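You operate a simulated robot arm through the tools that you are given. There is no shell and no other tool. Be economical: measure what you need, move in short steps, check, and stop when the job is done.

You run a simulated robot arm. Do the job below in one go: nothing can be reset, and whatever is moved stays where it is left.

## Task
Move the black hose end to the orange-neck bottle, shut the lower drawer, rinse once and shut the valve.
Fine: pull the lower drawer well out first; open the rinse valve, push RINSE, then shut the valve; the rest stays.

It is judged by the outcome, as a careful person would: the job done as asked, and still so three seconds after it is handed in. It fails if anything else is knocked over, pushed out of place, dropped, spilled or broken.

## Robot
A 7-joint arm with a two-finger parallel gripper, fixed in place. Base frame: the origin is at the foot of the arm, x ahead of it, y to its left, z up. Readings come in mm, degrees, newtons and seconds.
With the tool pointing down near the work surface it reaches from about 100 to 780 mm from the base axis. Its first joint turns from -115.0 to 115.0 degrees. Payload 3.91 kg.
The TCP is the grasp point between the finger pads, 30 mm short of the fingertips. In the tool frame z runs along the fingers and y along their closing line. Largest opening 110 mm; finger width 20, thickness 10; the body of the gripper, 48 by 112 mm, starts 55 mm behind the TCP.
Orientation is that of the tool frame in the base frame, as a unit quaternion [x, y, z, w]. With the fingers straight down and closing along the base's y, the tool's x points along the base's -x, its y along +y and its z along -z.

## Interface
- The arm moves only by the tool drive_tool. Its argument "steps" is a list of rows, each a list of 7 numbers: the shift along the tool's x, y, z in units of 100 mm (1.0 is 100 mm), then the turn, a rotation vector about the tool's x, y, z in units of 60 degrees (1.0 is 60 degrees), then the opening in per cent of the stroke, from 0 (shut) to 100 (fully open). In form: [[tx, ty, tz, wx, wy, wz, gripper], ...]. A call has 1 to 20 rows; each row is the pose to reach, as a shift and turn from the pose commanded when the call began, along the tool's axes at that moment. A call with a number of a shift or a turn outside -1 to 1 is refused whole. A row lasts 0.2 s, in which the tool goes at most 50 mm and 8.6 degrees; a call with a longer step from one row to the next is refused whole, and so is a gripper value outside its range. Where a pose cannot be reached the arm comes as near as it can. A force on the tool above 40 N (or 10 N above the force at the start of the call, whichever is more), or a blocked arm, ends the call early, and 0.2 s more pass. Each finger travels about 153 mm/s and halts on what it meets, pressing with about 22 N; the grip force reading is that of the motor and also rises with nothing between the fingers. The clock runs only during rows and for 0.2 s after the last one: add rows that repeat a pose to give the fingers time. The reply holds the time, the measured pose of the TCP, the force on the tool along the base axes, the opening and the grip force, in the units named above and with some noise, with the torque about the TCP (base axes, N m) and any sound that the robot's microphone picked up, and new pictures: "pictures" is both (left out), scene, wrist or none.
- Cameras (640 x 400 px; columns grow to the right, rows downward): "scene" is fixed at [224.7, -644.7, 1189.7]; the picture's right is [0.83, -0.56, 0.00], its down [-0.12, -0.18, -0.98] and it looks along [0.55, 0.80, -0.22] (base axes); focal length 312 px, centre (320, 200). "wrist" rides on the gripper at [72, 17, -103] in the tool frame; the picture's right is [-0.23, 0.97, 0.00], its down [-0.76, -0.18, -0.62] and it looks along [-0.61, -0.14, 0.78] (tool axes); focal length 222 px, centre (320, 200). There is no depth. A picture from a camera that has moved, and an enlarged one, comes with that camera's place and axes in the base frame and with its lens. The place of the scene camera against the robot may be out by one fixed shift of up to 12 mm in any direction.
- move_column(by): slides the trunk up (or, below 0, down) by that many mm; the arm rides with it, the base frame stays. It gives what a move gives, with no picture.
- close_up(camera, box): a new picture of the part [left, top, right, bottom] of that camera's present view, enlarged. The clock stands still meanwhile.
- job_done(): hands the job in; it is judged then, once.

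Go step by step. Nothing tells you positions but the pictures and the camera data: compare them with the known pose of the tool, close in by small moves and look again before you grip or let go. The budget is 120 turns and 200 pictures, counting those below and the enlarged ones. Unless the task says otherwise, let go and move clear before handing in, and close with one line.

The tools are called by a JSON object that holds its "fn" and its "kwargs". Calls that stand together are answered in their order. drive_tool: Moves the arm, as the interface text tells. Its arguments: {"type":"object","properties":{"steps":{"type":"array"},"pictures":{"type":"string","enum":["both","scene","wrist","none"]}},"required":["steps"]} The other tools are called the same way: move_column (by) slides the trunk up or down; close_up (camera, box) takes an enlarged picture of a part of a camera's view; job_done () hands the job in.

At the start:

```text
time: 0.0
ee_pos: [406.0, 257.3, 1289.4]
tool_rot: [0.0, 1.0, 0.0, -0.001]
contact_force: [0.1, 0.2, -0.2]
torque: [0.02, -0.02, -0.02]
finger_gap: 110.1
grasp_force: 0.0
trunk travel left (down, up): [-725.0, 265.0]
```

scene: 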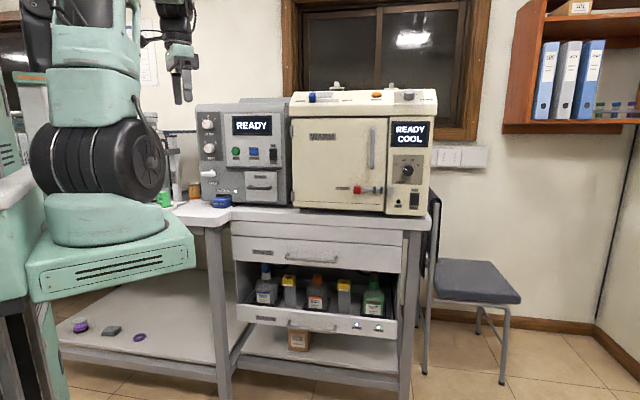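
wrist: 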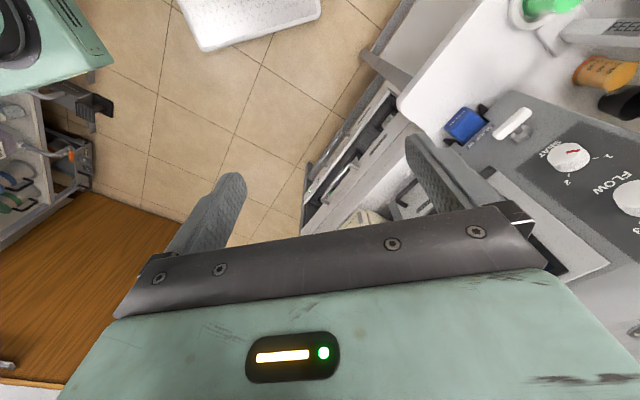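

I see a bench with a grey unit (READY, FLOW dial), a cream oven-like unit, and an open-fronted lower drawer with bottles below. I'll enlarge those parts first.

{"fn": "close_up", "kwargs": {"camera": "scene", "box": [220, 230, 420, 355]}}

{"fn": "close_up", "kwargs": {"camera": "scene", "box": [150, 90, 310, 215]}}

{"fn": "close_up", "kwargs": {"camera": "scene", "box": [280, 80, 450, 220]}}

```text
3.20 times, centred on (320, 292) of scene
camera zoom: at [224.7, -644.7, 1189.7], right [0.83, -0.56, 0.0], down [-0.12, -0.18, -0.98], along [0.55, 0.8, -0.22], focal length 999 px, centre (320, -96)
```

zoom: 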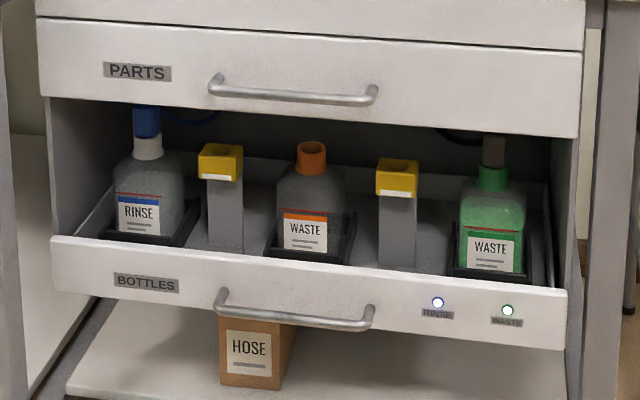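

```text
3.20 times, centred on (230, 152) of scene
camera zoom: at [224.7, -644.7, 1189.7], right [0.83, -0.56, 0.0], down [-0.12, -0.18, -0.98], along [0.55, 0.8, -0.22], focal length 999 px, centre (608, 352)
```

zoom: 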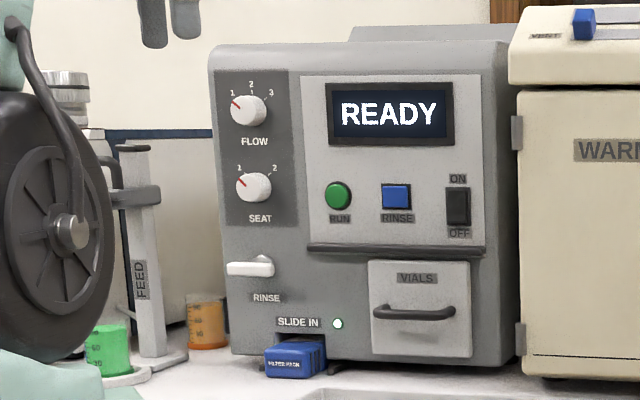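

```text
2.86 times, centred on (365, 150) of scene
camera zoom: at [224.7, -644.7, 1189.7], right [0.83, -0.56, 0.0], down [-0.12, -0.18, -0.98], along [0.55, 0.8, -0.22], focal length 892 px, centre (191, 343)
```

zoom: 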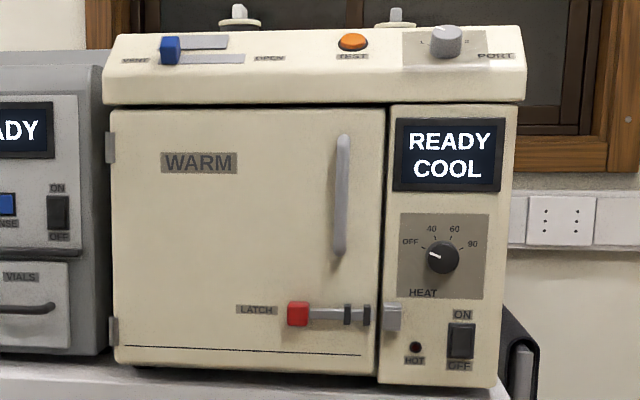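

The benches' fronts run about 45° to the base axes and face the robot. The valve lever is near (535,552,1029) and the RINSE button near (668,422,1114), with the lower drawer around z≈550. I'll lower the trunk to get a closer look at the drawer.

{"fn": "move_column", "kwargs": {"by": -400}}

{"fn": "drive_tool", "kwargs": {"steps": [[0, 0, 0, 0, 0, -0.14, 100], [0, 0, 0, 0, 0, -0.28, 100], [0, 0, 0, 0, 0, -0.42, 100], [0, 0, 0, 0, 0, -0.56, 100], [0, 0, 0, 0, 0, -0.7, 100], [0, 0, 0, 0, 0, -0.75, 100]]}}

```text
time: 3.8
ee_pos: [407.7, 258.1, 889.8]
tool_rot: [0.0, 1.0, 0.0, 0.0]
contact_force: [0.1, 1.3, -0.5]
torque: [0.04, -0.02, 0.01]
finger_gap: 109.8
grasp_force: 0.1
trunk travel left (down, up): [-325.0, 665.0]
```

```text
time: 5.2
ee_pos: [406.0, 257.8, 889.5]
tool_rot: [-0.384, 0.923, 0.0, 0.0]
contact_force: [0.0, 0.3, 0.0]
torque: [-0.04, 0.02, 0.0]
finger_gap: 110.0
grasp_force: 0.1
trunk travel left (down, up): [-325.0, 665.0]
camera wrist: at [344.0, 218.4, 993.2], right [-0.53, 0.85, 0.0], down [0.66, 0.41, 0.62], along [0.53, 0.33, -0.78], focal length 222 px, centre (320, 200)
```

scene: 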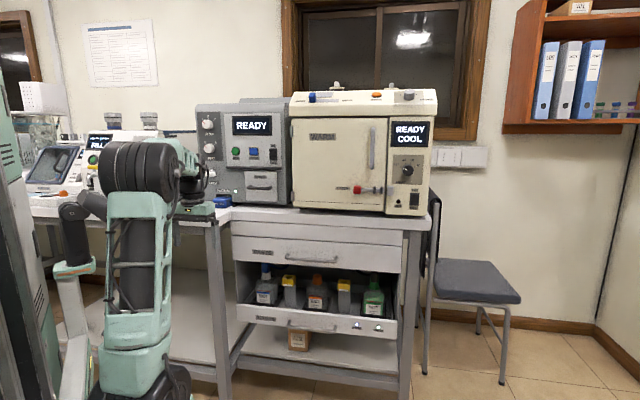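
wrist: 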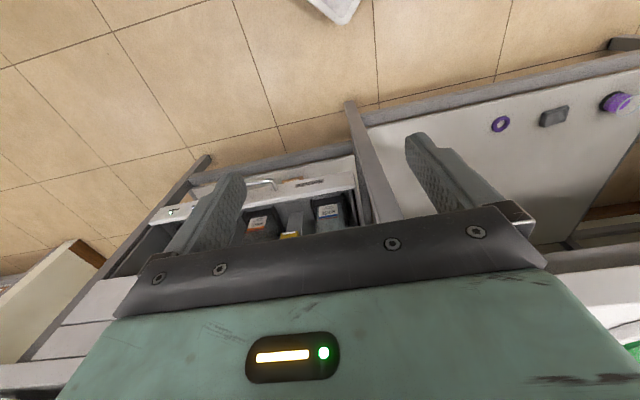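

The drawer turns out to be farther away, with the bottle labels near (705,471,500) and (861,312,493). I'll enlarge the wrist view to triangulate the handle.

{"fn": "close_up", "kwargs": {"camera": "wrist", "box": [140, 130, 400, 290]}}

```text
2.46 times, centred on (270, 210) of wrist
camera zoom: at [344.0, 218.4, 993.2], right [-0.53, 0.85, 0.0], down [0.66, 0.41, 0.62], along [0.53, 0.33, -0.78], focal length 547 px, centre (443, 175)
```

zoom: 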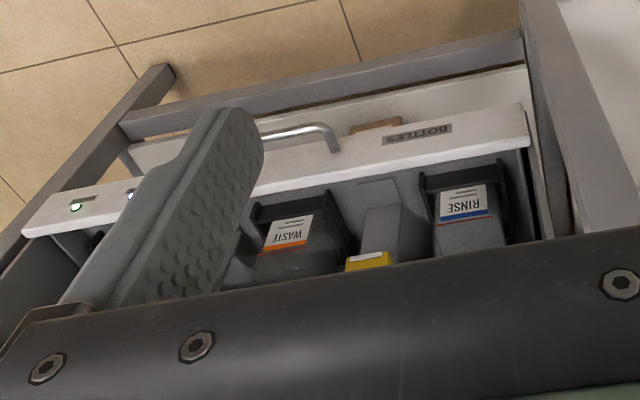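

The handle bar is near (787,218,464). I'll lower the trunk and turn the tool so the fingers point at the drawer and close vertically.

{"fn": "move_column", "kwargs": {"by": -250}}

{"fn": "drive_tool", "kwargs": {"steps": [[0, 0, 0, -0.072, -0.072, 0.072, 100], [0, 0, 0, -0.144, -0.144, 0.144, 100], [0, 0, 0, -0.216, -0.216, 0.216, 100], [0, 0, 0, -0.289, -0.289, 0.289, 100], [0, 0, 0, -0.361, -0.361, 0.361, 100], [0, 0, 0, -0.433, -0.433, 0.433, 100], [0, 0, 0, -0.505, -0.505, 0.505, 100], [0, 0, 0, -0.577, -0.577, 0.577, 100]], "pictures": "none"}}

{"fn": "drive_tool", "kwargs": {"steps": [[0, 0, 0, -0.072, -0.072, 0.072, 100], [0, 0, 0, -0.144, -0.144, 0.144, 100], [0, 0, 0, -0.216, -0.216, 0.216, 100], [0, 0, 0, -0.289, -0.289, 0.289, 100], [0, 0, 0, -0.361, -0.361, 0.361, 100], [0, 0, 0, -0.433, -0.433, 0.433, 100], [0, 0, 0, -0.505, -0.505, 0.505, 100], [0, 0, 0, -0.577, -0.577, 0.577, 100]]}}

```text
time: 7.8
ee_pos: [407.6, 256.7, 639.8]
tool_rot: [-0.382, 0.924, 0.001, 0.0]
contact_force: [0.5, 0.0, 0.0]
torque: [-0.01, -0.01, 0.0]
finger_gap: 109.9
grasp_force: 0.1
trunk travel left (down, up): [-75.0, 915.0]
```

```text
time: 9.6
ee_pos: [407.5, 257.4, 639.8]
tool_rot: [-0.064, 0.91, 0.378, 0.156]
contact_force: [0.3, 0.5, -0.5]
torque: [0.0, 0.0, 0.0]
finger_gap: 110.0
grasp_force: 0.1
trunk travel left (down, up): [-75.0, 915.0]
```

```text
time: 11.4
ee_pos: [408.5, 263.6, 643.6]
tool_rot: [0.271, 0.653, 0.653, 0.271]
contact_force: [-0.1, -0.2, 0.3]
torque: [-0.01, -0.01, -0.01]
finger_gap: 110.0
grasp_force: 0.1
out of reach, approached as far as the arm can: row 3, 7, 8
trunk travel left (down, up): [-75.0, 915.0]
camera wrist: at [284.2, 242.4, 660.7], right [0.16, -0.16, 0.97], down [0.1, -0.98, -0.18], along [0.98, 0.12, -0.14], focal length 222 px, centre (320, 200)
```

scene: 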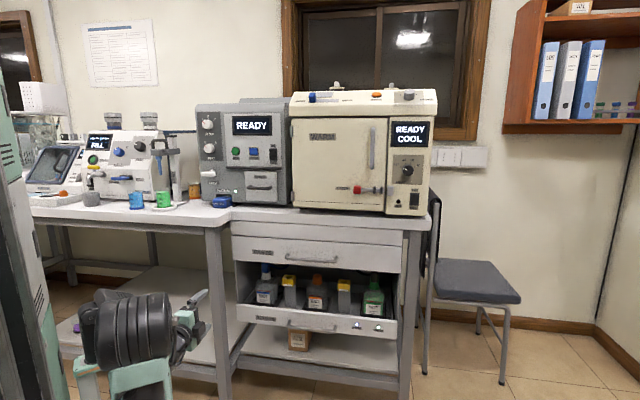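
wrist: 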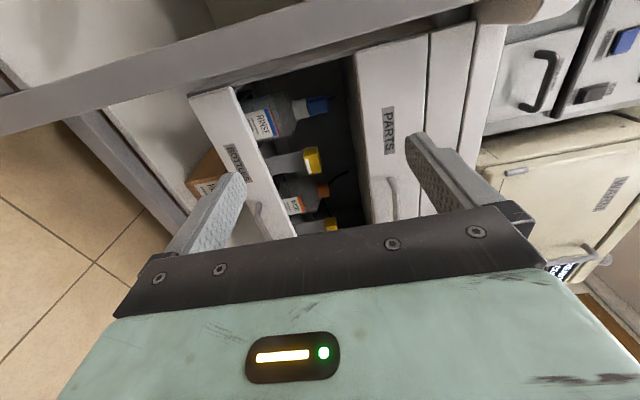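

The orientation is good. I'll move in front of the handle in three short legs.

{"fn": "drive_tool", "kwargs": {"steps": [[-0.31, -0.2, 0, 0, 0, 0, 100], [-0.62, -0.4, 0, 0, 0, 0, 100], [-0.93, -0.6, 0, 0, 0, 0, 100]], "pictures": "none"}}

{"fn": "drive_tool", "kwargs": {"steps": [[-0.31, -0.2, 0.15, 0, 0, 0, 100], [-0.62, -0.4, 0.3, 0, 0, 0, 100], [-0.93, -0.6, 0.45, 0, 0, 0, 100]], "pictures": "none"}}

{"fn": "drive_tool", "kwargs": {"steps": [[-0.31, -0.2, 0.15, 0, 0, 0, 100], [-0.62, -0.4, 0.3, 0, 0, 0, 100], [-0.93, -0.6, 0.45, 0, 0, 0, 100]]}}

```text
time: 12.2
ee_pos: [501.2, 246.1, 609.3]
tool_rot: [0.27, 0.654, 0.653, 0.271]
contact_force: [-0.1, 0.2, -0.5]
torque: [0.02, 0.02, 0.01]
finger_gap: 109.9
grasp_force: 0.0
out of reach, approached as far as the arm can: row 1, 2, 3
trunk travel left (down, up): [-75.0, 915.0]
```

```text
time: 13.0
ee_pos: [599.5, 210.8, 549.5]
tool_rot: [0.27, 0.654, 0.654, 0.27]
contact_force: [0.7, 0.0, 0.3]
torque: [0.02, 0.0, 0.01]
finger_gap: 110.0
grasp_force: 0.1
trunk travel left (down, up): [-75.0, 915.0]
```

```text
time: 13.8
ee_pos: [696.2, 179.6, 489.7]
tool_rot: [0.269, 0.654, 0.654, 0.269]
contact_force: [0.4, 0.1, 0.5]
torque: [0.0, 0.01, 0.0]
finger_gap: 109.8
grasp_force: 0.0
trunk travel left (down, up): [-75.0, 915.0]
camera wrist: at [571.8, 156.9, 506.0], right [0.16, -0.16, 0.97], down [0.1, -0.98, -0.18], along [0.98, 0.13, -0.14], focal length 222 px, centre (320, 200)
```

scene: 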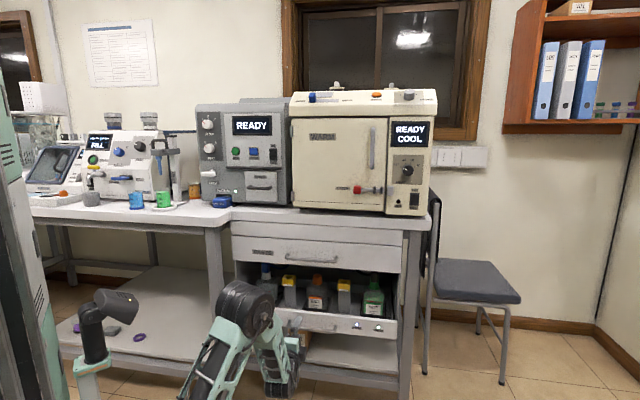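
wrist: 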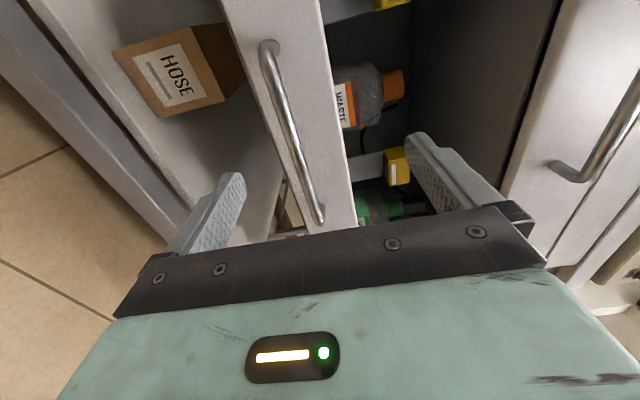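

The handle bar runs from about (720,299) to (849,171) at z≈464. I'll come level with it and close in.

{"fn": "drive_tool", "kwargs": {"steps": [[-0.1, -0.25, 0.2, 0, 0, 0, 100], [-0.1, -0.25, 0.6, 0, 0, 0, 100]]}}

```text
time: 14.4
ee_pos: [747.4, 212.3, 464.1]
tool_rot: [0.27, 0.655, 0.652, 0.27]
contact_force: [0.9, 0.6, -0.8]
torque: [-0.03, 0.0, 0.0]
finger_gap: 109.9
grasp_force: 0.1
trunk travel left (down, up): [-75.0, 915.0]
camera wrist: at [622.3, 191.1, 481.8], right [0.16, -0.16, 0.97], down [0.1, -0.98, -0.18], along [0.98, 0.12, -0.14], focal length 222 px, centre (320, 200)
```

scene: 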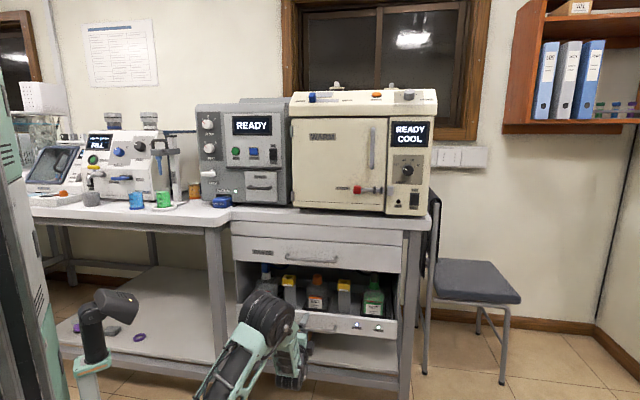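
wrist: 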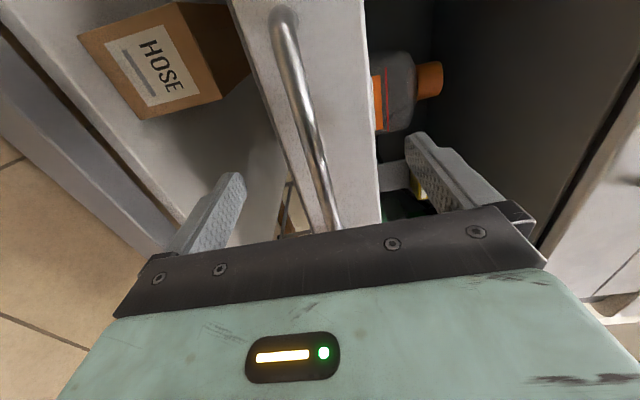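

The bar is about 40 mm ahead and centred between the fingers. I'll go forward 28 mm and grip.

{"fn": "drive_tool", "kwargs": {"steps": [[0, -0.03, 0.15, 0, 0, 0, 100], [0, -0.03, 0.3, 0, 0, 0, 100], [0, -0.03, 0.3, 0, 0, 0, 50], [0, -0.03, 0.3, 0, 0, 0, 0], [0, -0.03, 0.3, 0, 0, 0, 0], [0, -0.03, 0.3, 0, 0, 0, 0]], "pictures": "wrist"}}

```text
time: 15.8
ee_pos: [768.6, 234.6, 463.4]
tool_rot: [0.27, 0.654, 0.653, 0.271]
contact_force: [1.2, 0.8, 9.9]
torque: [0.02, 0.03, -0.02]
finger_gap: 12.7
grasp_force: 44.7
trunk travel left (down, up): [-75.0, 915.0]
camera wrist: at [643.3, 212.7, 479.9], right [0.16, -0.16, 0.97], down [0.1, -0.98, -0.18], along [0.98, 0.12, -0.14], focal length 222 px, centre (320, 200)
```

wrist: 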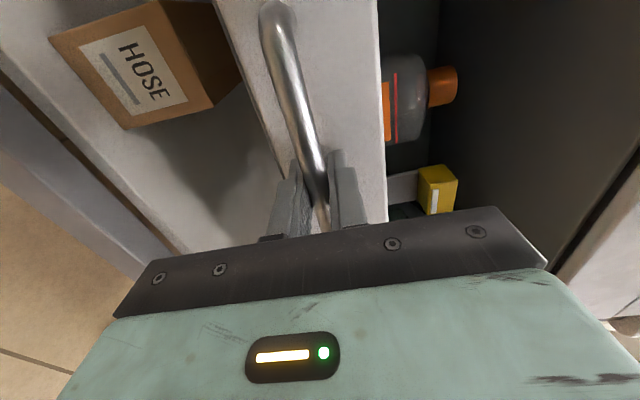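

The bar is gripped (12.7 mm gap). Now I'll pull gently.

{"fn": "drive_tool", "kwargs": {"steps": [[0, 0.03, -0.04, 0, 0, 0, 0], [0, 0.03, -0.12, 0, 0, 0, 0], [0, 0.03, -0.22, 0, 0, 0, 0], [0, 0.03, -0.34, 0, 0, 0, 0], [0, 0.03, -0.46, 0, 0, 0, 0], [0, 0.03, -0.58, 0, 0, 0, 0], [0, 0.03, -0.7, 0, 0, 0, 0], [0, 0.03, -0.82, 0, 0, 0, 0], [0, 0.03, -0.92, 0, 0, 0, 0], [0, 0.03, -0.98, 0, 0, 0, 0], [0, 0.03, -1.0, 0, 0, 0, 0]]}}

```text
time: 18.2
ee_pos: [697.6, 164.4, 462.2]
tool_rot: [0.271, 0.654, 0.653, 0.27]
contact_force: [-4.6, 4.7, -15.8]
torque: [-0.01, -0.02, -0.07]
finger_gap: 12.6
grasp_force: 44.6
trunk travel left (down, up): [-75.0, 915.0]
camera wrist: at [572.6, 141.8, 480.6], right [0.16, -0.16, 0.97], down [0.1, -0.98, -0.18], along [0.98, 0.13, -0.14], focal length 222 px, centre (320, 200)
```

scene: 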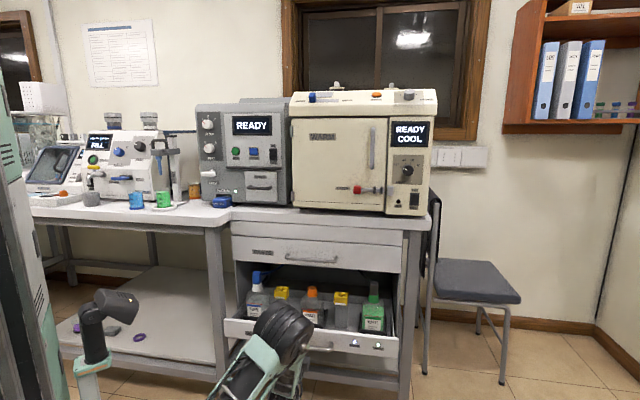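
wrist: 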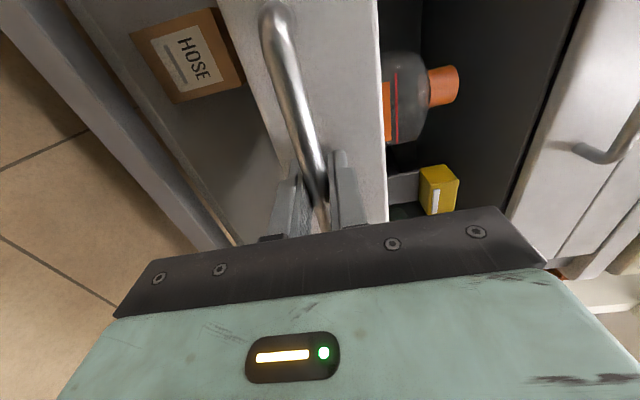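

The drawer came out 100 mm smoothly. I'll pull another 100 mm.

{"fn": "drive_tool", "kwargs": {"steps": [[0, -0.015, -0.04, 0, 0, 0, 0], [0, -0.015, -0.12, 0, 0, 0, 0], [0, -0.015, -0.22, 0, 0, 0, 0], [0, -0.015, -0.34, 0, 0, 0, 0], [0, -0.015, -0.46, 0, 0, 0, 0], [0, -0.015, -0.58, 0, 0, 0, 0], [0, -0.015, -0.7, 0, 0, 0, 0], [0, -0.015, -0.82, 0, 0, 0, 0], [0, -0.015, -0.92, 0, 0, 0, 0], [0, -0.015, -0.98, 0, 0, 0, 0], [0, -0.015, -1.0, 0, 0, 0, 0]]}}

```text
time: 20.6
ee_pos: [632.5, 99.0, 463.6]
tool_rot: [0.266, 0.655, 0.656, 0.267]
contact_force: [-27.6, 28.1, 8.6]
torque: [0.03, 0.08, -0.67]
finger_gap: 12.8
grasp_force: 44.7
out of reach, approached as far as the arm can: row 10, 11
trunk travel left (down, up): [-75.0, 915.0]
camera wrist: at [508.9, 76.3, 479.9], right [0.16, -0.16, 0.97], down [0.11, -0.98, -0.18], along [0.98, 0.14, -0.14], focal length 222 px, centre (320, 200)
```

scene: 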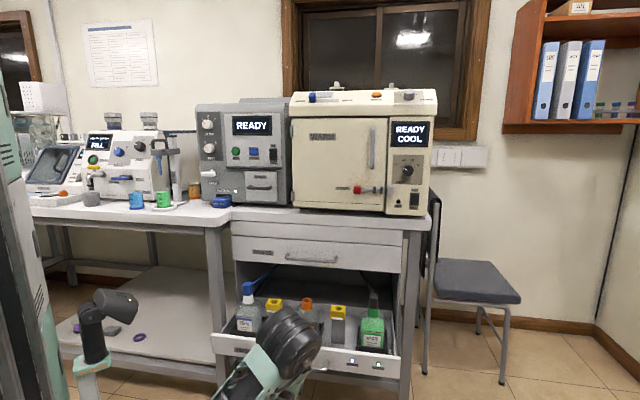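
wrist: 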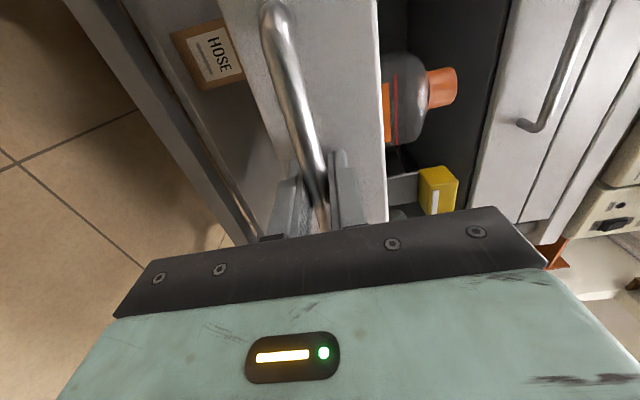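

The arm is at its fold limit and the drawer is about 193 mm farther out, with the bottles in the open. I'll release and back off.

{"fn": "drive_tool", "kwargs": {"steps": [[0, 0, 0, 0, 0, 0, 30], [0, 0, 0, 0, 0, 0, 60], [0, 0, 0, 0, 0, 0, 60]], "pictures": "wrist"}}

```text
time: 21.4
ee_pos: [636.1, 94.5, 462.2]
tool_rot: [0.27, 0.653, 0.653, 0.271]
contact_force: [0.3, 0.3, 0.4]
torque: [0.01, -0.02, -0.01]
finger_gap: 65.9
grasp_force: 0.2
trunk travel left (down, up): [-75.0, 915.0]
camera wrist: at [511.8, 73.9, 478.7], right [0.16, -0.16, 0.97], down [0.1, -0.98, -0.18], along [0.98, 0.12, -0.14], focal length 222 px, centre (320, 200)
```

wrist: 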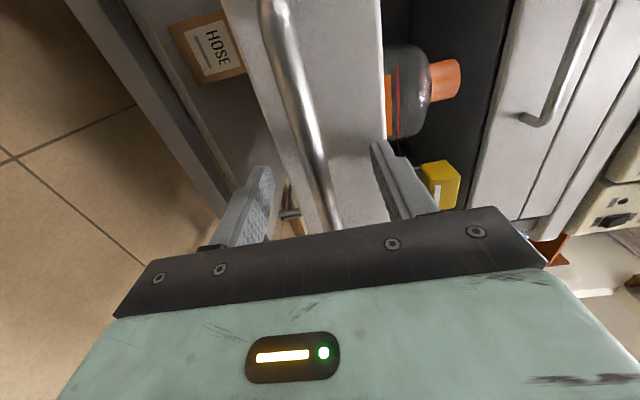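

{"fn": "drive_tool", "kwargs": {"steps": [[0, 0, -0.15, 0, 0, 0, 60], [0, 0, -0.3, 0, 0, 0, 60], [0, 0, -0.45, 0, 0, 0, 60], [0, 0, -0.6, 0, 0, 0, 60]], "pictures": "wrist"}}

```text
time: 22.4
ee_pos: [639.5, 66.2, 453.2]
tool_rot: [0.27, 0.653, 0.654, 0.27]
contact_force: [0.0, -0.5, 0.7]
torque: [0.01, -0.01, 0.01]
finger_gap: 66.0
grasp_force: 0.0
out of reach, approached as far as the arm can: row 1, 2, 3, 4
trunk travel left (down, up): [-75.0, 915.0]
camera wrist: at [516.5, 44.0, 471.0], right [0.16, -0.16, 0.97], down [0.1, -0.98, -0.18], along [0.98, 0.13, -0.14], focal length 222 px, centre (320, 200)
```

wrist: 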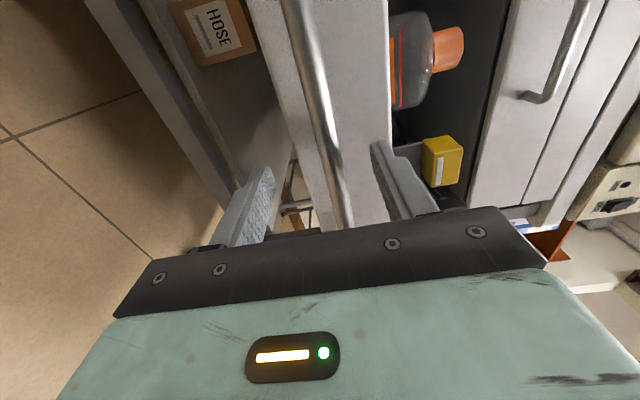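

{"fn": "drive_tool", "kwargs": {"steps": [[-0.15, 0.1, -0.15, 0, 0, 0, 60], [-0.3, 0.1, -0.3, 0, 0, 0, 60], [-0.4, 0.1, -0.4, 0, 0, 0, 60]], "pictures": "wrist"}}

```text
time: 23.2
ee_pos: [644.4, 9.1, 463.3]
tool_rot: [0.27, 0.654, 0.653, 0.27]
contact_force: [-1.2, -0.7, 0.1]
torque: [0.0, -0.02, -0.03]
finger_gap: 66.0
grasp_force: 0.1
out of reach, approached as far as the arm can: row 1, 2, 3
trunk travel left (down, up): [-75.0, 915.0]
camera wrist: at [520.5, -13.3, 481.5], right [0.16, -0.16, 0.97], down [0.1, -0.98, -0.18], along [0.98, 0.13, -0.14], focal length 222 px, centre (320, 200)
```

wrist: 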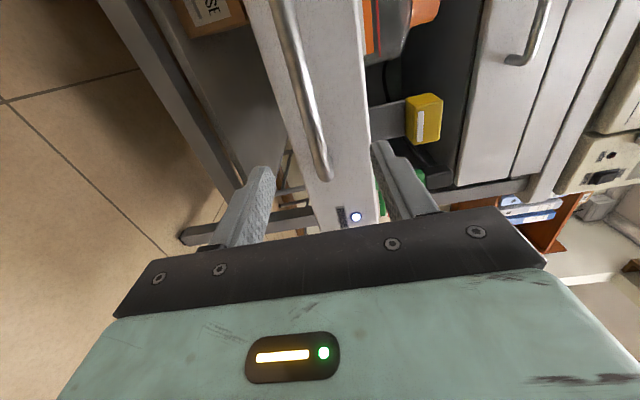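

Clear of the handle. I'll raise the trunk and turn the tool to look down and forward at the bottles, with the fingers closing sideways.

{"fn": "move_column", "kwargs": {"by": 270}}

{"fn": "drive_tool", "kwargs": {"steps": [[0, 0, 0, 0.049, 0.049, -0.118, 60], [0, 0, 0, 0.098, 0.098, -0.236, 60], [0, 0, 0, 0.146, 0.146, -0.354, 60], [0, 0, 0, 0.195, 0.195, -0.472, 60], [0, 0, 0, 0.244, 0.244, -0.59, 60], [0, 0, 0, 0.293, 0.293, -0.708, 60]], "pictures": "none"}}

{"fn": "drive_tool", "kwargs": {"steps": [[0, 0, 0, 0.049, 0.049, -0.118, 60], [0, 0, 0, 0.098, 0.098, -0.236, 60], [0, 0, 0, 0.146, 0.146, -0.354, 60], [0, 0, 0, 0.195, 0.195, -0.472, 60], [0, 0, 0, 0.244, 0.244, -0.59, 60], [0, 0, 0, 0.293, 0.293, -0.708, 60]]}}

```text
time: 26.0
ee_pos: [644.5, 8.1, 733.8]
tool_rot: [0.27, 0.653, 0.654, 0.27]
contact_force: [0.3, 0.0, 0.0]
torque: [0.0, 0.02, 0.0]
finger_gap: 66.1
grasp_force: 0.0
trunk travel left (down, up): [-345.0, 645.0]
```

```text
time: 27.4
ee_pos: [644.6, 8.8, 734.3]
tool_rot: [-0.047, 0.829, 0.439, 0.342]
contact_force: [-0.6, 1.1, 0.3]
torque: [0.01, 0.0, 0.01]
finger_gap: 66.0
grasp_force: 0.0
trunk travel left (down, up): [-345.0, 645.0]
```

```text
time: 28.8
ee_pos: [645.5, 9.4, 734.4]
tool_rot: [-0.355, 0.853, 0.145, 0.354]
contact_force: [0.1, 0.4, 0.7]
torque: [0.0, 0.03, 0.0]
finger_gap: 65.9
grasp_force: 0.0
trunk travel left (down, up): [-345.0, 645.0]
camera wrist: at [545.1, -67.5, 756.5], right [-0.58, 0.8, 0.16], down [0.19, -0.05, 0.98], along [0.79, 0.6, -0.12], focal length 222 px, centre (320, 200)
```

scene: 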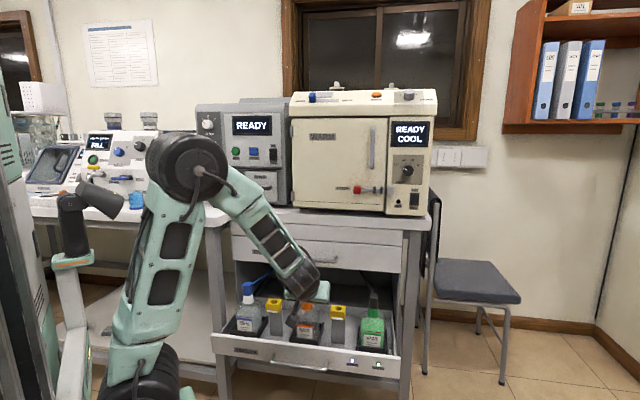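
wrist: 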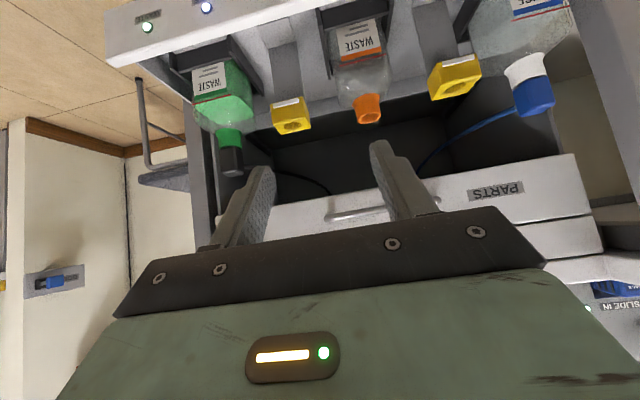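

Now I can see the black hose end on the green neck and the open orange neck. I'll enlarge both cameras' views.

{"fn": "close_up", "kwargs": {"camera": "wrist", "box": [170, 70, 410, 220]}}

{"fn": "close_up", "kwargs": {"camera": "scene", "box": [220, 260, 410, 379]}}

```text
2.67 times, centred on (290, 145) of wrist
camera zoom: at [545.1, -67.5, 756.5], right [-0.58, 0.8, 0.16], down [0.19, -0.05, 0.98], along [0.79, 0.6, -0.12], focal length 592 px, centre (400, 347)
```

zoom: 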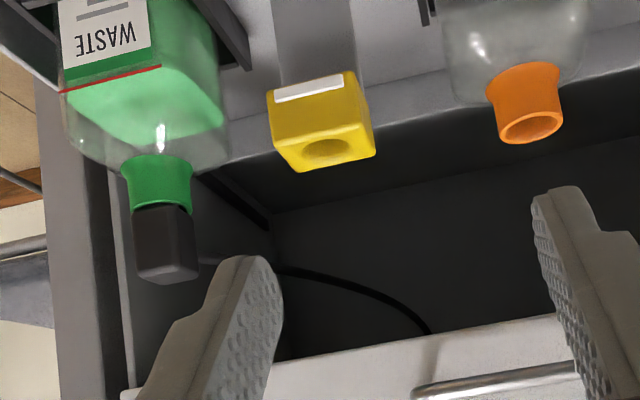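

```text
3.36 times, centred on (315, 320) of scene
camera zoom: at [224.7, -644.7, 1189.7], right [0.83, -0.56, 0.0], down [-0.12, -0.18, -0.98], along [0.55, 0.8, -0.22], focal length 1049 px, centre (337, -202)
```

zoom: 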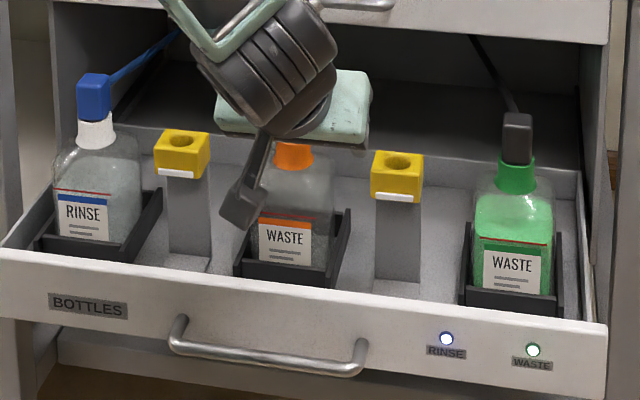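

The block-shaped hose end is at about (923,46,618) and the orange neck top at about (755,214,596). I'll go to a pre-grasp pose in front of the hose end.

{"fn": "drive_tool", "kwargs": {"steps": [[-0.14, -0.28, 0.21, 0, 0, 0, 60], [-0.28, -0.56, 0.43, 0, 0, 0, 60], [-0.42, -0.85, 0.645, 0, 0, 0, 60]], "pictures": "none"}}

{"fn": "drive_tool", "kwargs": {"steps": [[-0.14, -0.28, 0.21, 0, 0, 0, 60], [-0.28, -0.56, 0.43, 0, 0, 0, 60], [-0.42, -0.85, 0.645, 0, 0, 0, 60]]}}

```text
time: 29.6
ee_pos: [759.9, 2.5, 718.3]
tool_rot: [-0.354, 0.853, 0.146, 0.354]
contact_force: [-0.2, 0.4, 0.9]
torque: [0.01, 0.01, -0.07]
finger_gap: 66.0
grasp_force: 0.0
trunk travel left (down, up): [-345.0, 645.0]
```

```text
time: 30.4
ee_pos: [872.5, -5.5, 702.9]
tool_rot: [-0.355, 0.853, 0.146, 0.354]
contact_force: [0.1, -1.0, 1.1]
torque: [-0.03, 0.01, -0.04]
finger_gap: 66.2
grasp_force: 0.1
trunk travel left (down, up): [-345.0, 645.0]
camera wrist: at [773.3, -80.8, 724.3], right [-0.58, 0.8, 0.16], down [0.19, -0.05, 0.98], along [0.79, 0.6, -0.12], focal length 222 px, centre (320, 200)
```

scene: 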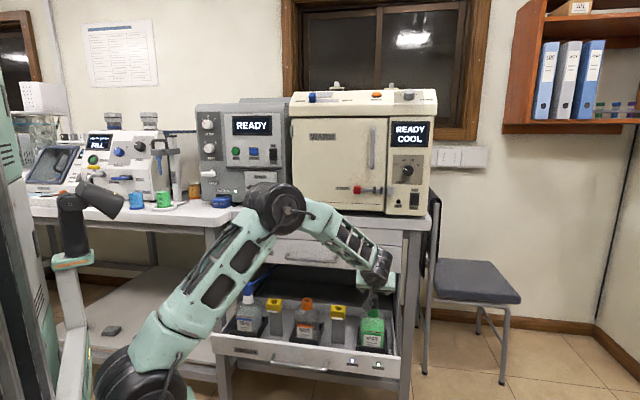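
wrist: 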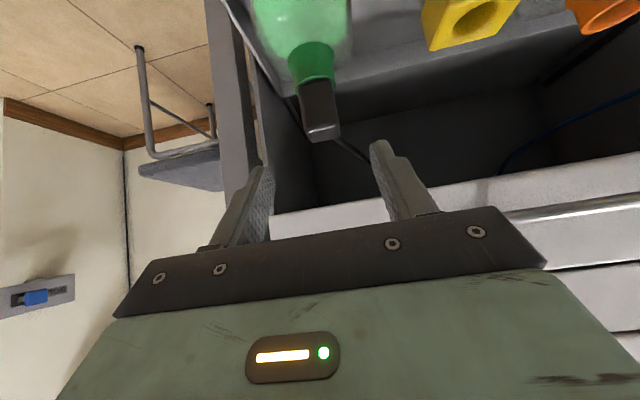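

The hose end is well centred ahead. I'll advance 60 mm and look again.

{"fn": "drive_tool", "kwargs": {"steps": [[0, 0, 0.2, 0, 0, 0, 60], [0, 0, 0.4, 0, 0, 0, 60], [0, 0, 0.6, 0, 0, 0, 60]]}}

{"fn": "close_up", "kwargs": {"camera": "scene", "box": [310, 240, 440, 321]}}

```text
time: 31.2
ee_pos: [901.7, 25.5, 659.7]
tool_rot: [-0.354, 0.853, 0.145, 0.354]
contact_force: [-0.7, 0.0, 0.4]
torque: [0.03, 0.03, -0.02]
finger_gap: 66.1
grasp_force: 0.0
trunk travel left (down, up): [-345.0, 645.0]
camera wrist: at [802.8, -50.4, 682.4], right [-0.58, 0.8, 0.16], down [0.19, -0.06, 0.98], along [0.79, 0.6, -0.12], focal length 222 px, centre (320, 200)
```

scene: 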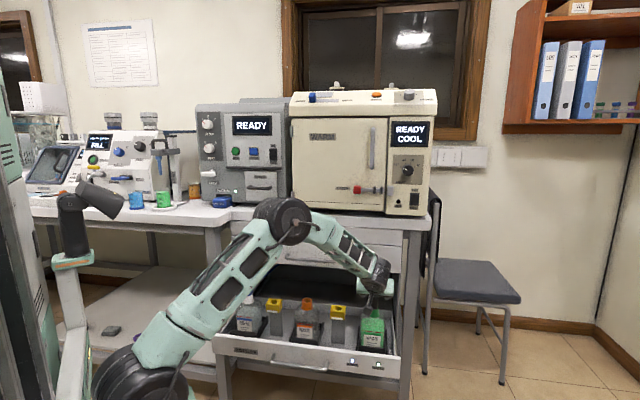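
wrist: 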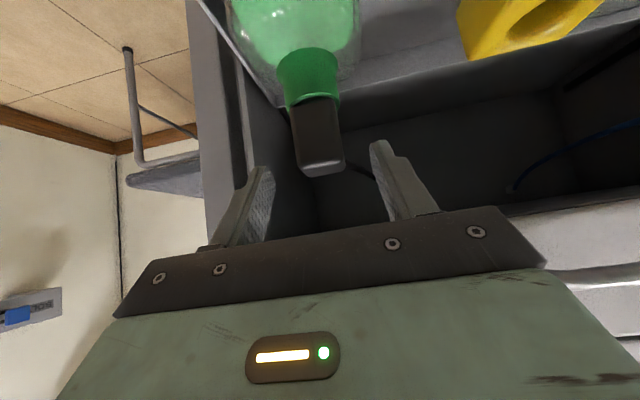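

```text
4.92 times, centred on (375, 280) of scene
camera zoom: at [224.7, -644.7, 1189.7], right [0.83, -0.56, 0.0], down [-0.12, -0.18, -0.98], along [0.55, 0.8, -0.22], focal length 1537 px, centre (49, -196)
```

zoom: 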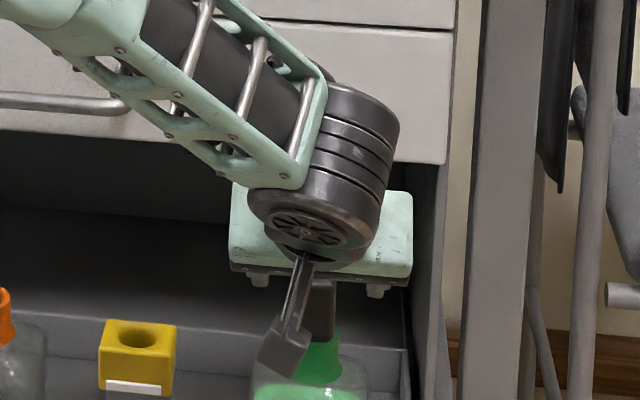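

The estimates agree with the view. I'll advance the last 43 mm and close on the hose end.

{"fn": "drive_tool", "kwargs": {"steps": [[0, 0.01, 0.15, 0, 0, 0, 60], [0, 0.01, 0.3, 0, 0, 0, 60], [0, 0.01, 0.43, 0, 0, 0, 60], [0, 0.01, 0.43, 0, 0, 0, 60]], "pictures": "wrist"}}

```text
time: 32.2
ee_pos: [921.8, 47.8, 629.8]
tool_rot: [-0.355, 0.853, 0.147, 0.354]
contact_force: [0.2, -0.4, 0.4]
torque: [0.02, 0.01, 0.02]
finger_gap: 65.9
grasp_force: 0.1
trunk travel left (down, up): [-345.0, 645.0]
camera wrist: at [823.0, -28.5, 651.8], right [-0.58, 0.8, 0.16], down [0.19, -0.05, 0.98], along [0.79, 0.6, -0.12], focal length 222 px, centre (320, 200)
```

wrist: 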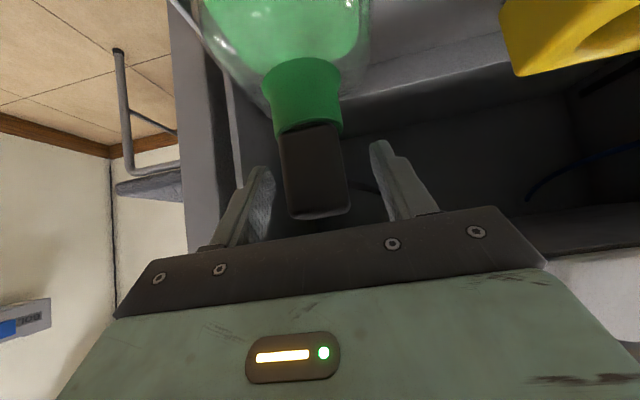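

{"fn": "drive_tool", "kwargs": {"steps": [[0, 0, 0, 0, 0, 0, 35], [0, 0, 0, 0, 0, 0, 15], [0, 0, 0, 0, 0, 0, 0], [0, 0, 0, 0, 0, 0, 0], [0, 0, 0, 0, 0, 0, 0]], "pictures": "wrist"}}

```text
time: 33.4
ee_pos: [922.3, 48.0, 629.9]
tool_rot: [-0.355, 0.853, 0.146, 0.354]
contact_force: [-0.4, -0.1, -0.1]
torque: [0.03, 0.01, -0.01]
finger_gap: 29.6
grasp_force: 21.8
trunk travel left (down, up): [-345.0, 645.0]
camera wrist: at [822.8, -28.5, 651.9], right [-0.58, 0.8, 0.16], down [0.19, -0.06, 0.98], along [0.79, 0.6, -0.12], focal length 222 px, centre (320, 200)
```

wrist: 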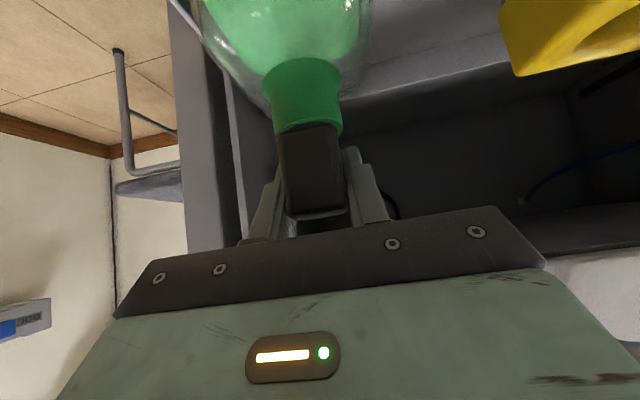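

The hose end is gripped (29.6 mm). I'll lift it straight up.

{"fn": "drive_tool", "kwargs": {"steps": [[-0.05, 0, -0.05, 0, 0, 0, 0], [-0.12, 0, -0.12, 0, 0, 0, 0], [-0.2, 0, -0.2, 0, 0, 0, 0], [-0.28, 0, -0.28, 0, 0, 0, 0], [-0.35, 0, -0.35, 0, 0, 0, 0], [-0.42, 0, -0.42, 0, 0, 0, 0], [-0.46, 0, -0.46, 0, 0, 0, 0]]}}

{"fn": "close_up", "kwargs": {"camera": "scene", "box": [280, 230, 440, 330]}}

```text
time: 35.0
ee_pos: [921.5, 46.9, 695.6]
tool_rot: [-0.355, 0.853, 0.147, 0.354]
contact_force: [0.3, 0.1, -0.1]
torque: [-0.04, -0.01, 0.02]
finger_gap: 29.3
grasp_force: 21.8
trunk travel left (down, up): [-345.0, 645.0]
camera wrist: at [822.6, -27.9, 717.2], right [-0.58, 0.8, 0.16], down [0.19, -0.06, 0.98], along [0.79, 0.6, -0.12], focal length 222 px, centre (320, 200)
```

scene: 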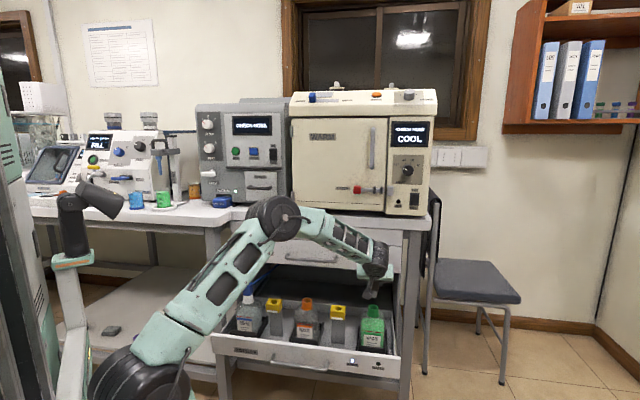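
wrist: 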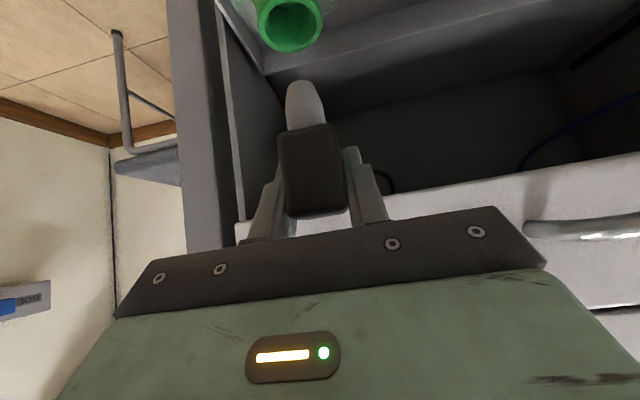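

```text
4.00 times, centred on (360, 280) of scene
camera zoom: at [224.7, -644.7, 1189.7], right [0.83, -0.56, 0.0], down [-0.12, -0.18, -0.98], along [0.55, 0.8, -0.22], focal length 1249 px, centre (160, -120)
```

zoom: 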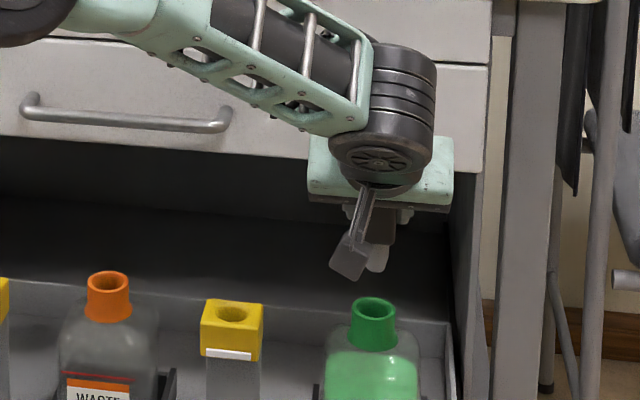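

The hose end is free, with its short plug visible. The orange neck is about 234 mm to the left in line. I'll raise it slightly and carry it across, and then compare the view with this one.

{"fn": "drive_tool", "kwargs": {"steps": [[-0.1, 0.05, -0.1, 0, 0, 0, 0], [-0.14, 0.2, -0.14, 0, 0, 0, 0], [-0.14, 0.4, -0.14, 0, 0, 0, 0], [-0.14, 0.6, -0.14, 0, 0, 0, 0], [-0.14, 0.8, -0.14, 0, 0, 0, 0], [-0.14, 1.0, -0.14, 0, 0, 0, 0]], "pictures": "none"}}

{"fn": "drive_tool", "kwargs": {"steps": [[0, 0.2, 0, 0, 0, 0, 0], [0, 0.4, 0, 0, 0, 0, 0], [0, 0.6, 0, 0, 0, 0, 0], [0, 0.8, 0, 0, 0, 0, 0], [0, 1.0, 0, 0, 0, 0, 0]], "pictures": "none"}}

{"fn": "drive_tool", "kwargs": {"steps": [[0.05, 0.1, 0.05, 0, 0, 0, 0], [0.1, 0.25, 0.1, 0, 0, 0, 0], [0.14, 0.34, 0.14, 0, 0, 0, 0], [0.14, 0.34, 0.14, 0, 0, 0, 0]]}}

```text
time: 36.4
ee_pos: [849.6, 118.8, 714.2]
tool_rot: [-0.355, 0.853, 0.146, 0.354]
contact_force: [0.4, -0.3, -0.9]
torque: [-0.01, 0.03, 0.0]
finger_gap: 29.5
grasp_force: 22.5
trunk travel left (down, up): [-345.0, 645.0]
```

```text
time: 37.6
ee_pos: [780.0, 190.1, 716.2]
tool_rot: [-0.354, 0.853, 0.146, 0.354]
contact_force: [-1.1, -0.3, -0.8]
torque: [0.01, -0.03, 0.02]
finger_gap: 29.7
grasp_force: 22.1
trunk travel left (down, up): [-345.0, 645.0]
```

```text
time: 38.6
ee_pos: [755.6, 211.9, 694.5]
tool_rot: [-0.355, 0.853, 0.147, 0.354]
contact_force: [0.8, 0.1, -0.4]
torque: [0.02, -0.03, -0.06]
finger_gap: 29.6
grasp_force: 22.3
trunk travel left (down, up): [-345.0, 645.0]
camera wrist: at [656.5, 136.9, 716.6], right [-0.58, 0.8, 0.16], down [0.19, -0.06, 0.98], along [0.79, 0.6, -0.12], focal length 222 px, centre (320, 200)
```

scene: 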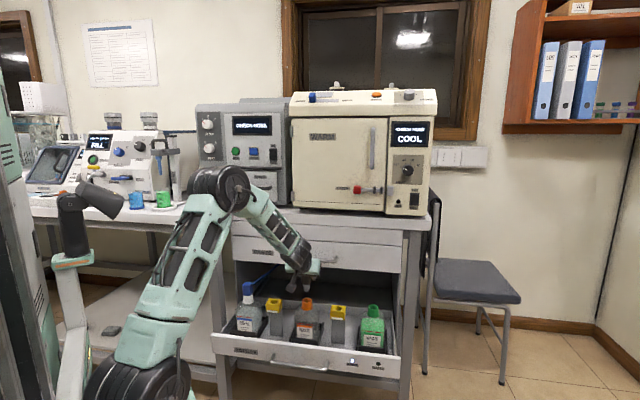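
wrist: 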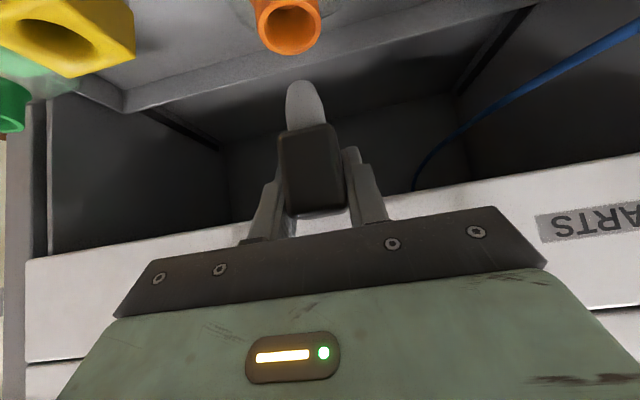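

{"fn": "close_up", "kwargs": {"camera": "wrist", "box": [210, 0, 370, 100]}}

```text
4.00 times, centred on (290, 50) of wrist
camera zoom: at [656.5, 136.9, 716.6], right [-0.58, 0.8, 0.16], down [0.19, -0.06, 0.98], along [0.79, 0.6, -0.12], focal length 888 px, centre (440, 800)
```

zoom: 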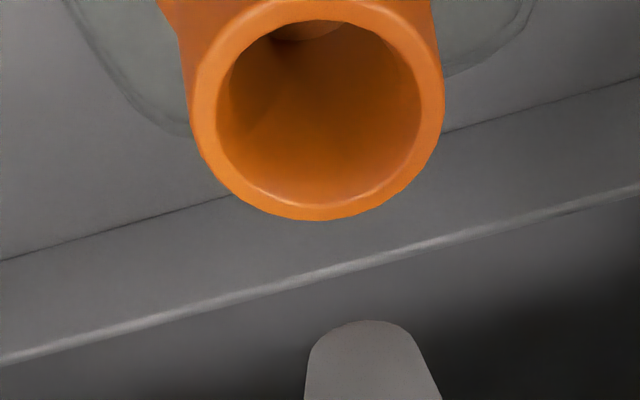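

The orange neck appears in the same spot as the green one did, within about 1 mm. I'll lower the hose end straight down.

{"fn": "drive_tool", "kwargs": {"steps": [[0.07, 0, 0.08, 0, 0, 0, 0], [0.14, 0, 0.15, 0, 0, 0, 0], [0.19, 0, 0.2, 0, 0, 0, 0]]}}

{"fn": "close_up", "kwargs": {"camera": "scene", "box": [230, 230, 390, 330]}}

```text
time: 39.4
ee_pos: [757.4, 213.6, 666.9]
tool_rot: [-0.355, 0.853, 0.146, 0.353]
contact_force: [0.6, 1.2, -0.3]
torque: [-0.03, -0.01, 0.0]
finger_gap: 29.4
grasp_force: 21.6
trunk travel left (down, up): [-345.0, 645.0]
camera wrist: at [657.1, 137.2, 689.3], right [-0.58, 0.8, 0.16], down [0.19, -0.06, 0.98], along [0.79, 0.6, -0.12], focal length 222 px, centre (320, 200)
```

scene: 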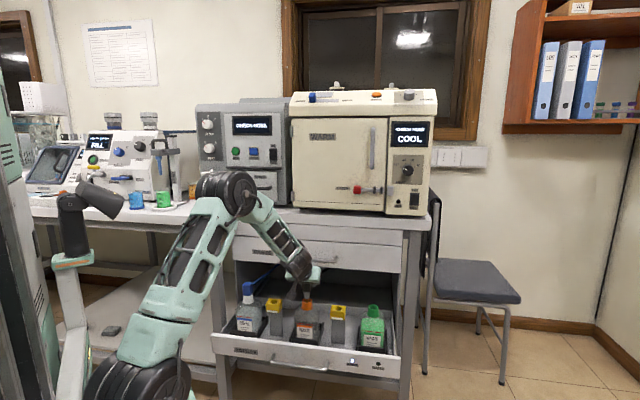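
wrist: 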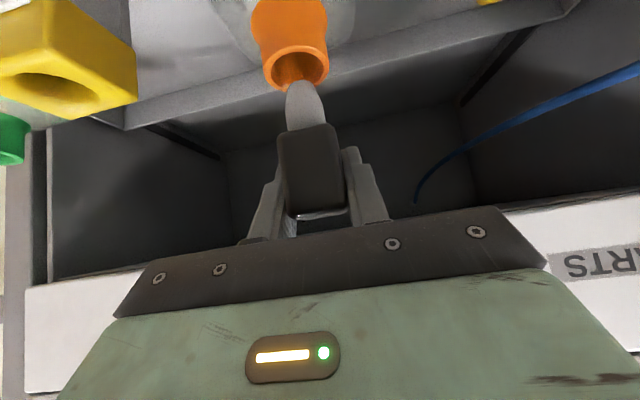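

```text
4.00 times, centred on (310, 280) of scene
camera zoom: at [224.7, -644.7, 1189.7], right [0.83, -0.56, 0.0], down [-0.12, -0.18, -0.98], along [0.55, 0.8, -0.22], focal length 1249 px, centre (360, -120)
```

zoom: 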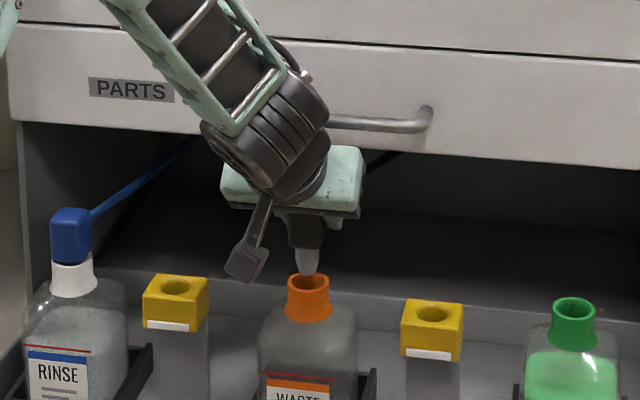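

It's aligned and the plug tip is just entering. I'll lower it the rest of the way.

{"fn": "drive_tool", "kwargs": {"steps": [[0.05, 0, 0.05, 0, 0, 0, 0], [0.1, 0, 0.1, 0, 0, 0, 0], [0.15, 0, 0.15, 0, 0, 0, 0], [0.19, 0, 0.19, 0, 0, 0, 0], [0.22, 0, 0.22, 0, 0, 0, 0], [0.25, 0, 0.25, 0, 0, 0, 0], [0.258, 0, 0.258, 0, 0, 0, 0]]}}

{"fn": "close_up", "kwargs": {"camera": "scene", "box": [230, 230, 390, 330]}}

```text
time: 41.0
ee_pos: [756.4, 214.2, 630.6]
tool_rot: [-0.354, 0.853, 0.146, 0.354]
contact_force: [-0.3, 0.4, -0.7]
torque: [0.03, 0.02, -0.01]
finger_gap: 29.4
grasp_force: 22.2
trunk travel left (down, up): [-345.0, 645.0]
camera wrist: at [656.9, 137.5, 652.6], right [-0.58, 0.8, 0.16], down [0.19, -0.05, 0.98], along [0.79, 0.6, -0.12], focal length 222 px, centre (320, 200)
```

scene: 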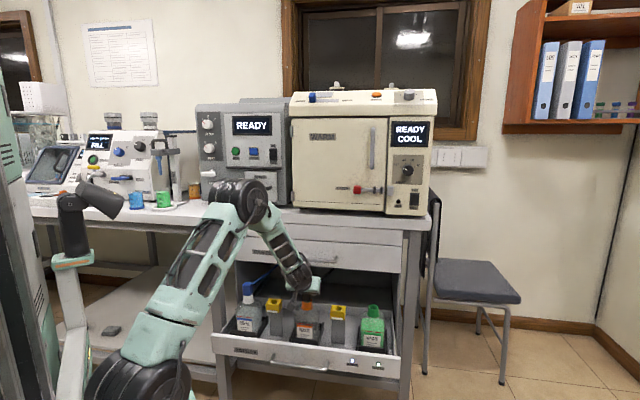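
wrist: 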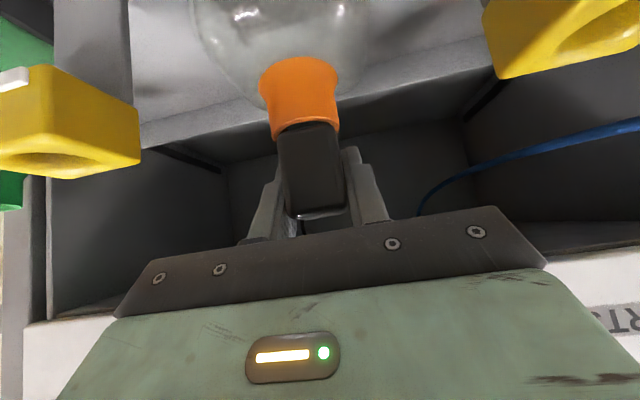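

```text
4.00 times, centred on (310, 280) of scene
camera zoom: at [224.7, -644.7, 1189.7], right [0.83, -0.56, 0.0], down [-0.12, -0.18, -0.98], along [0.55, 0.8, -0.22], focal length 1249 px, centre (360, -120)
```

zoom: 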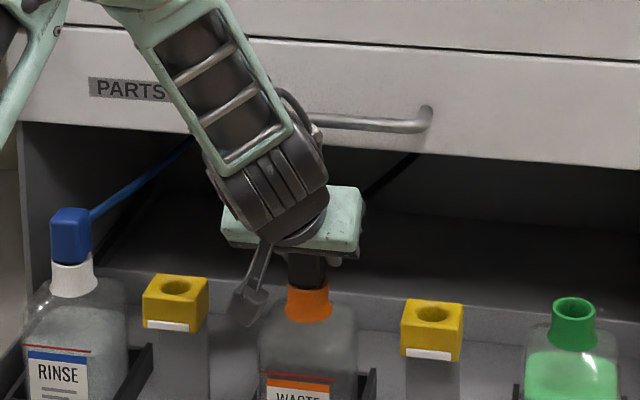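

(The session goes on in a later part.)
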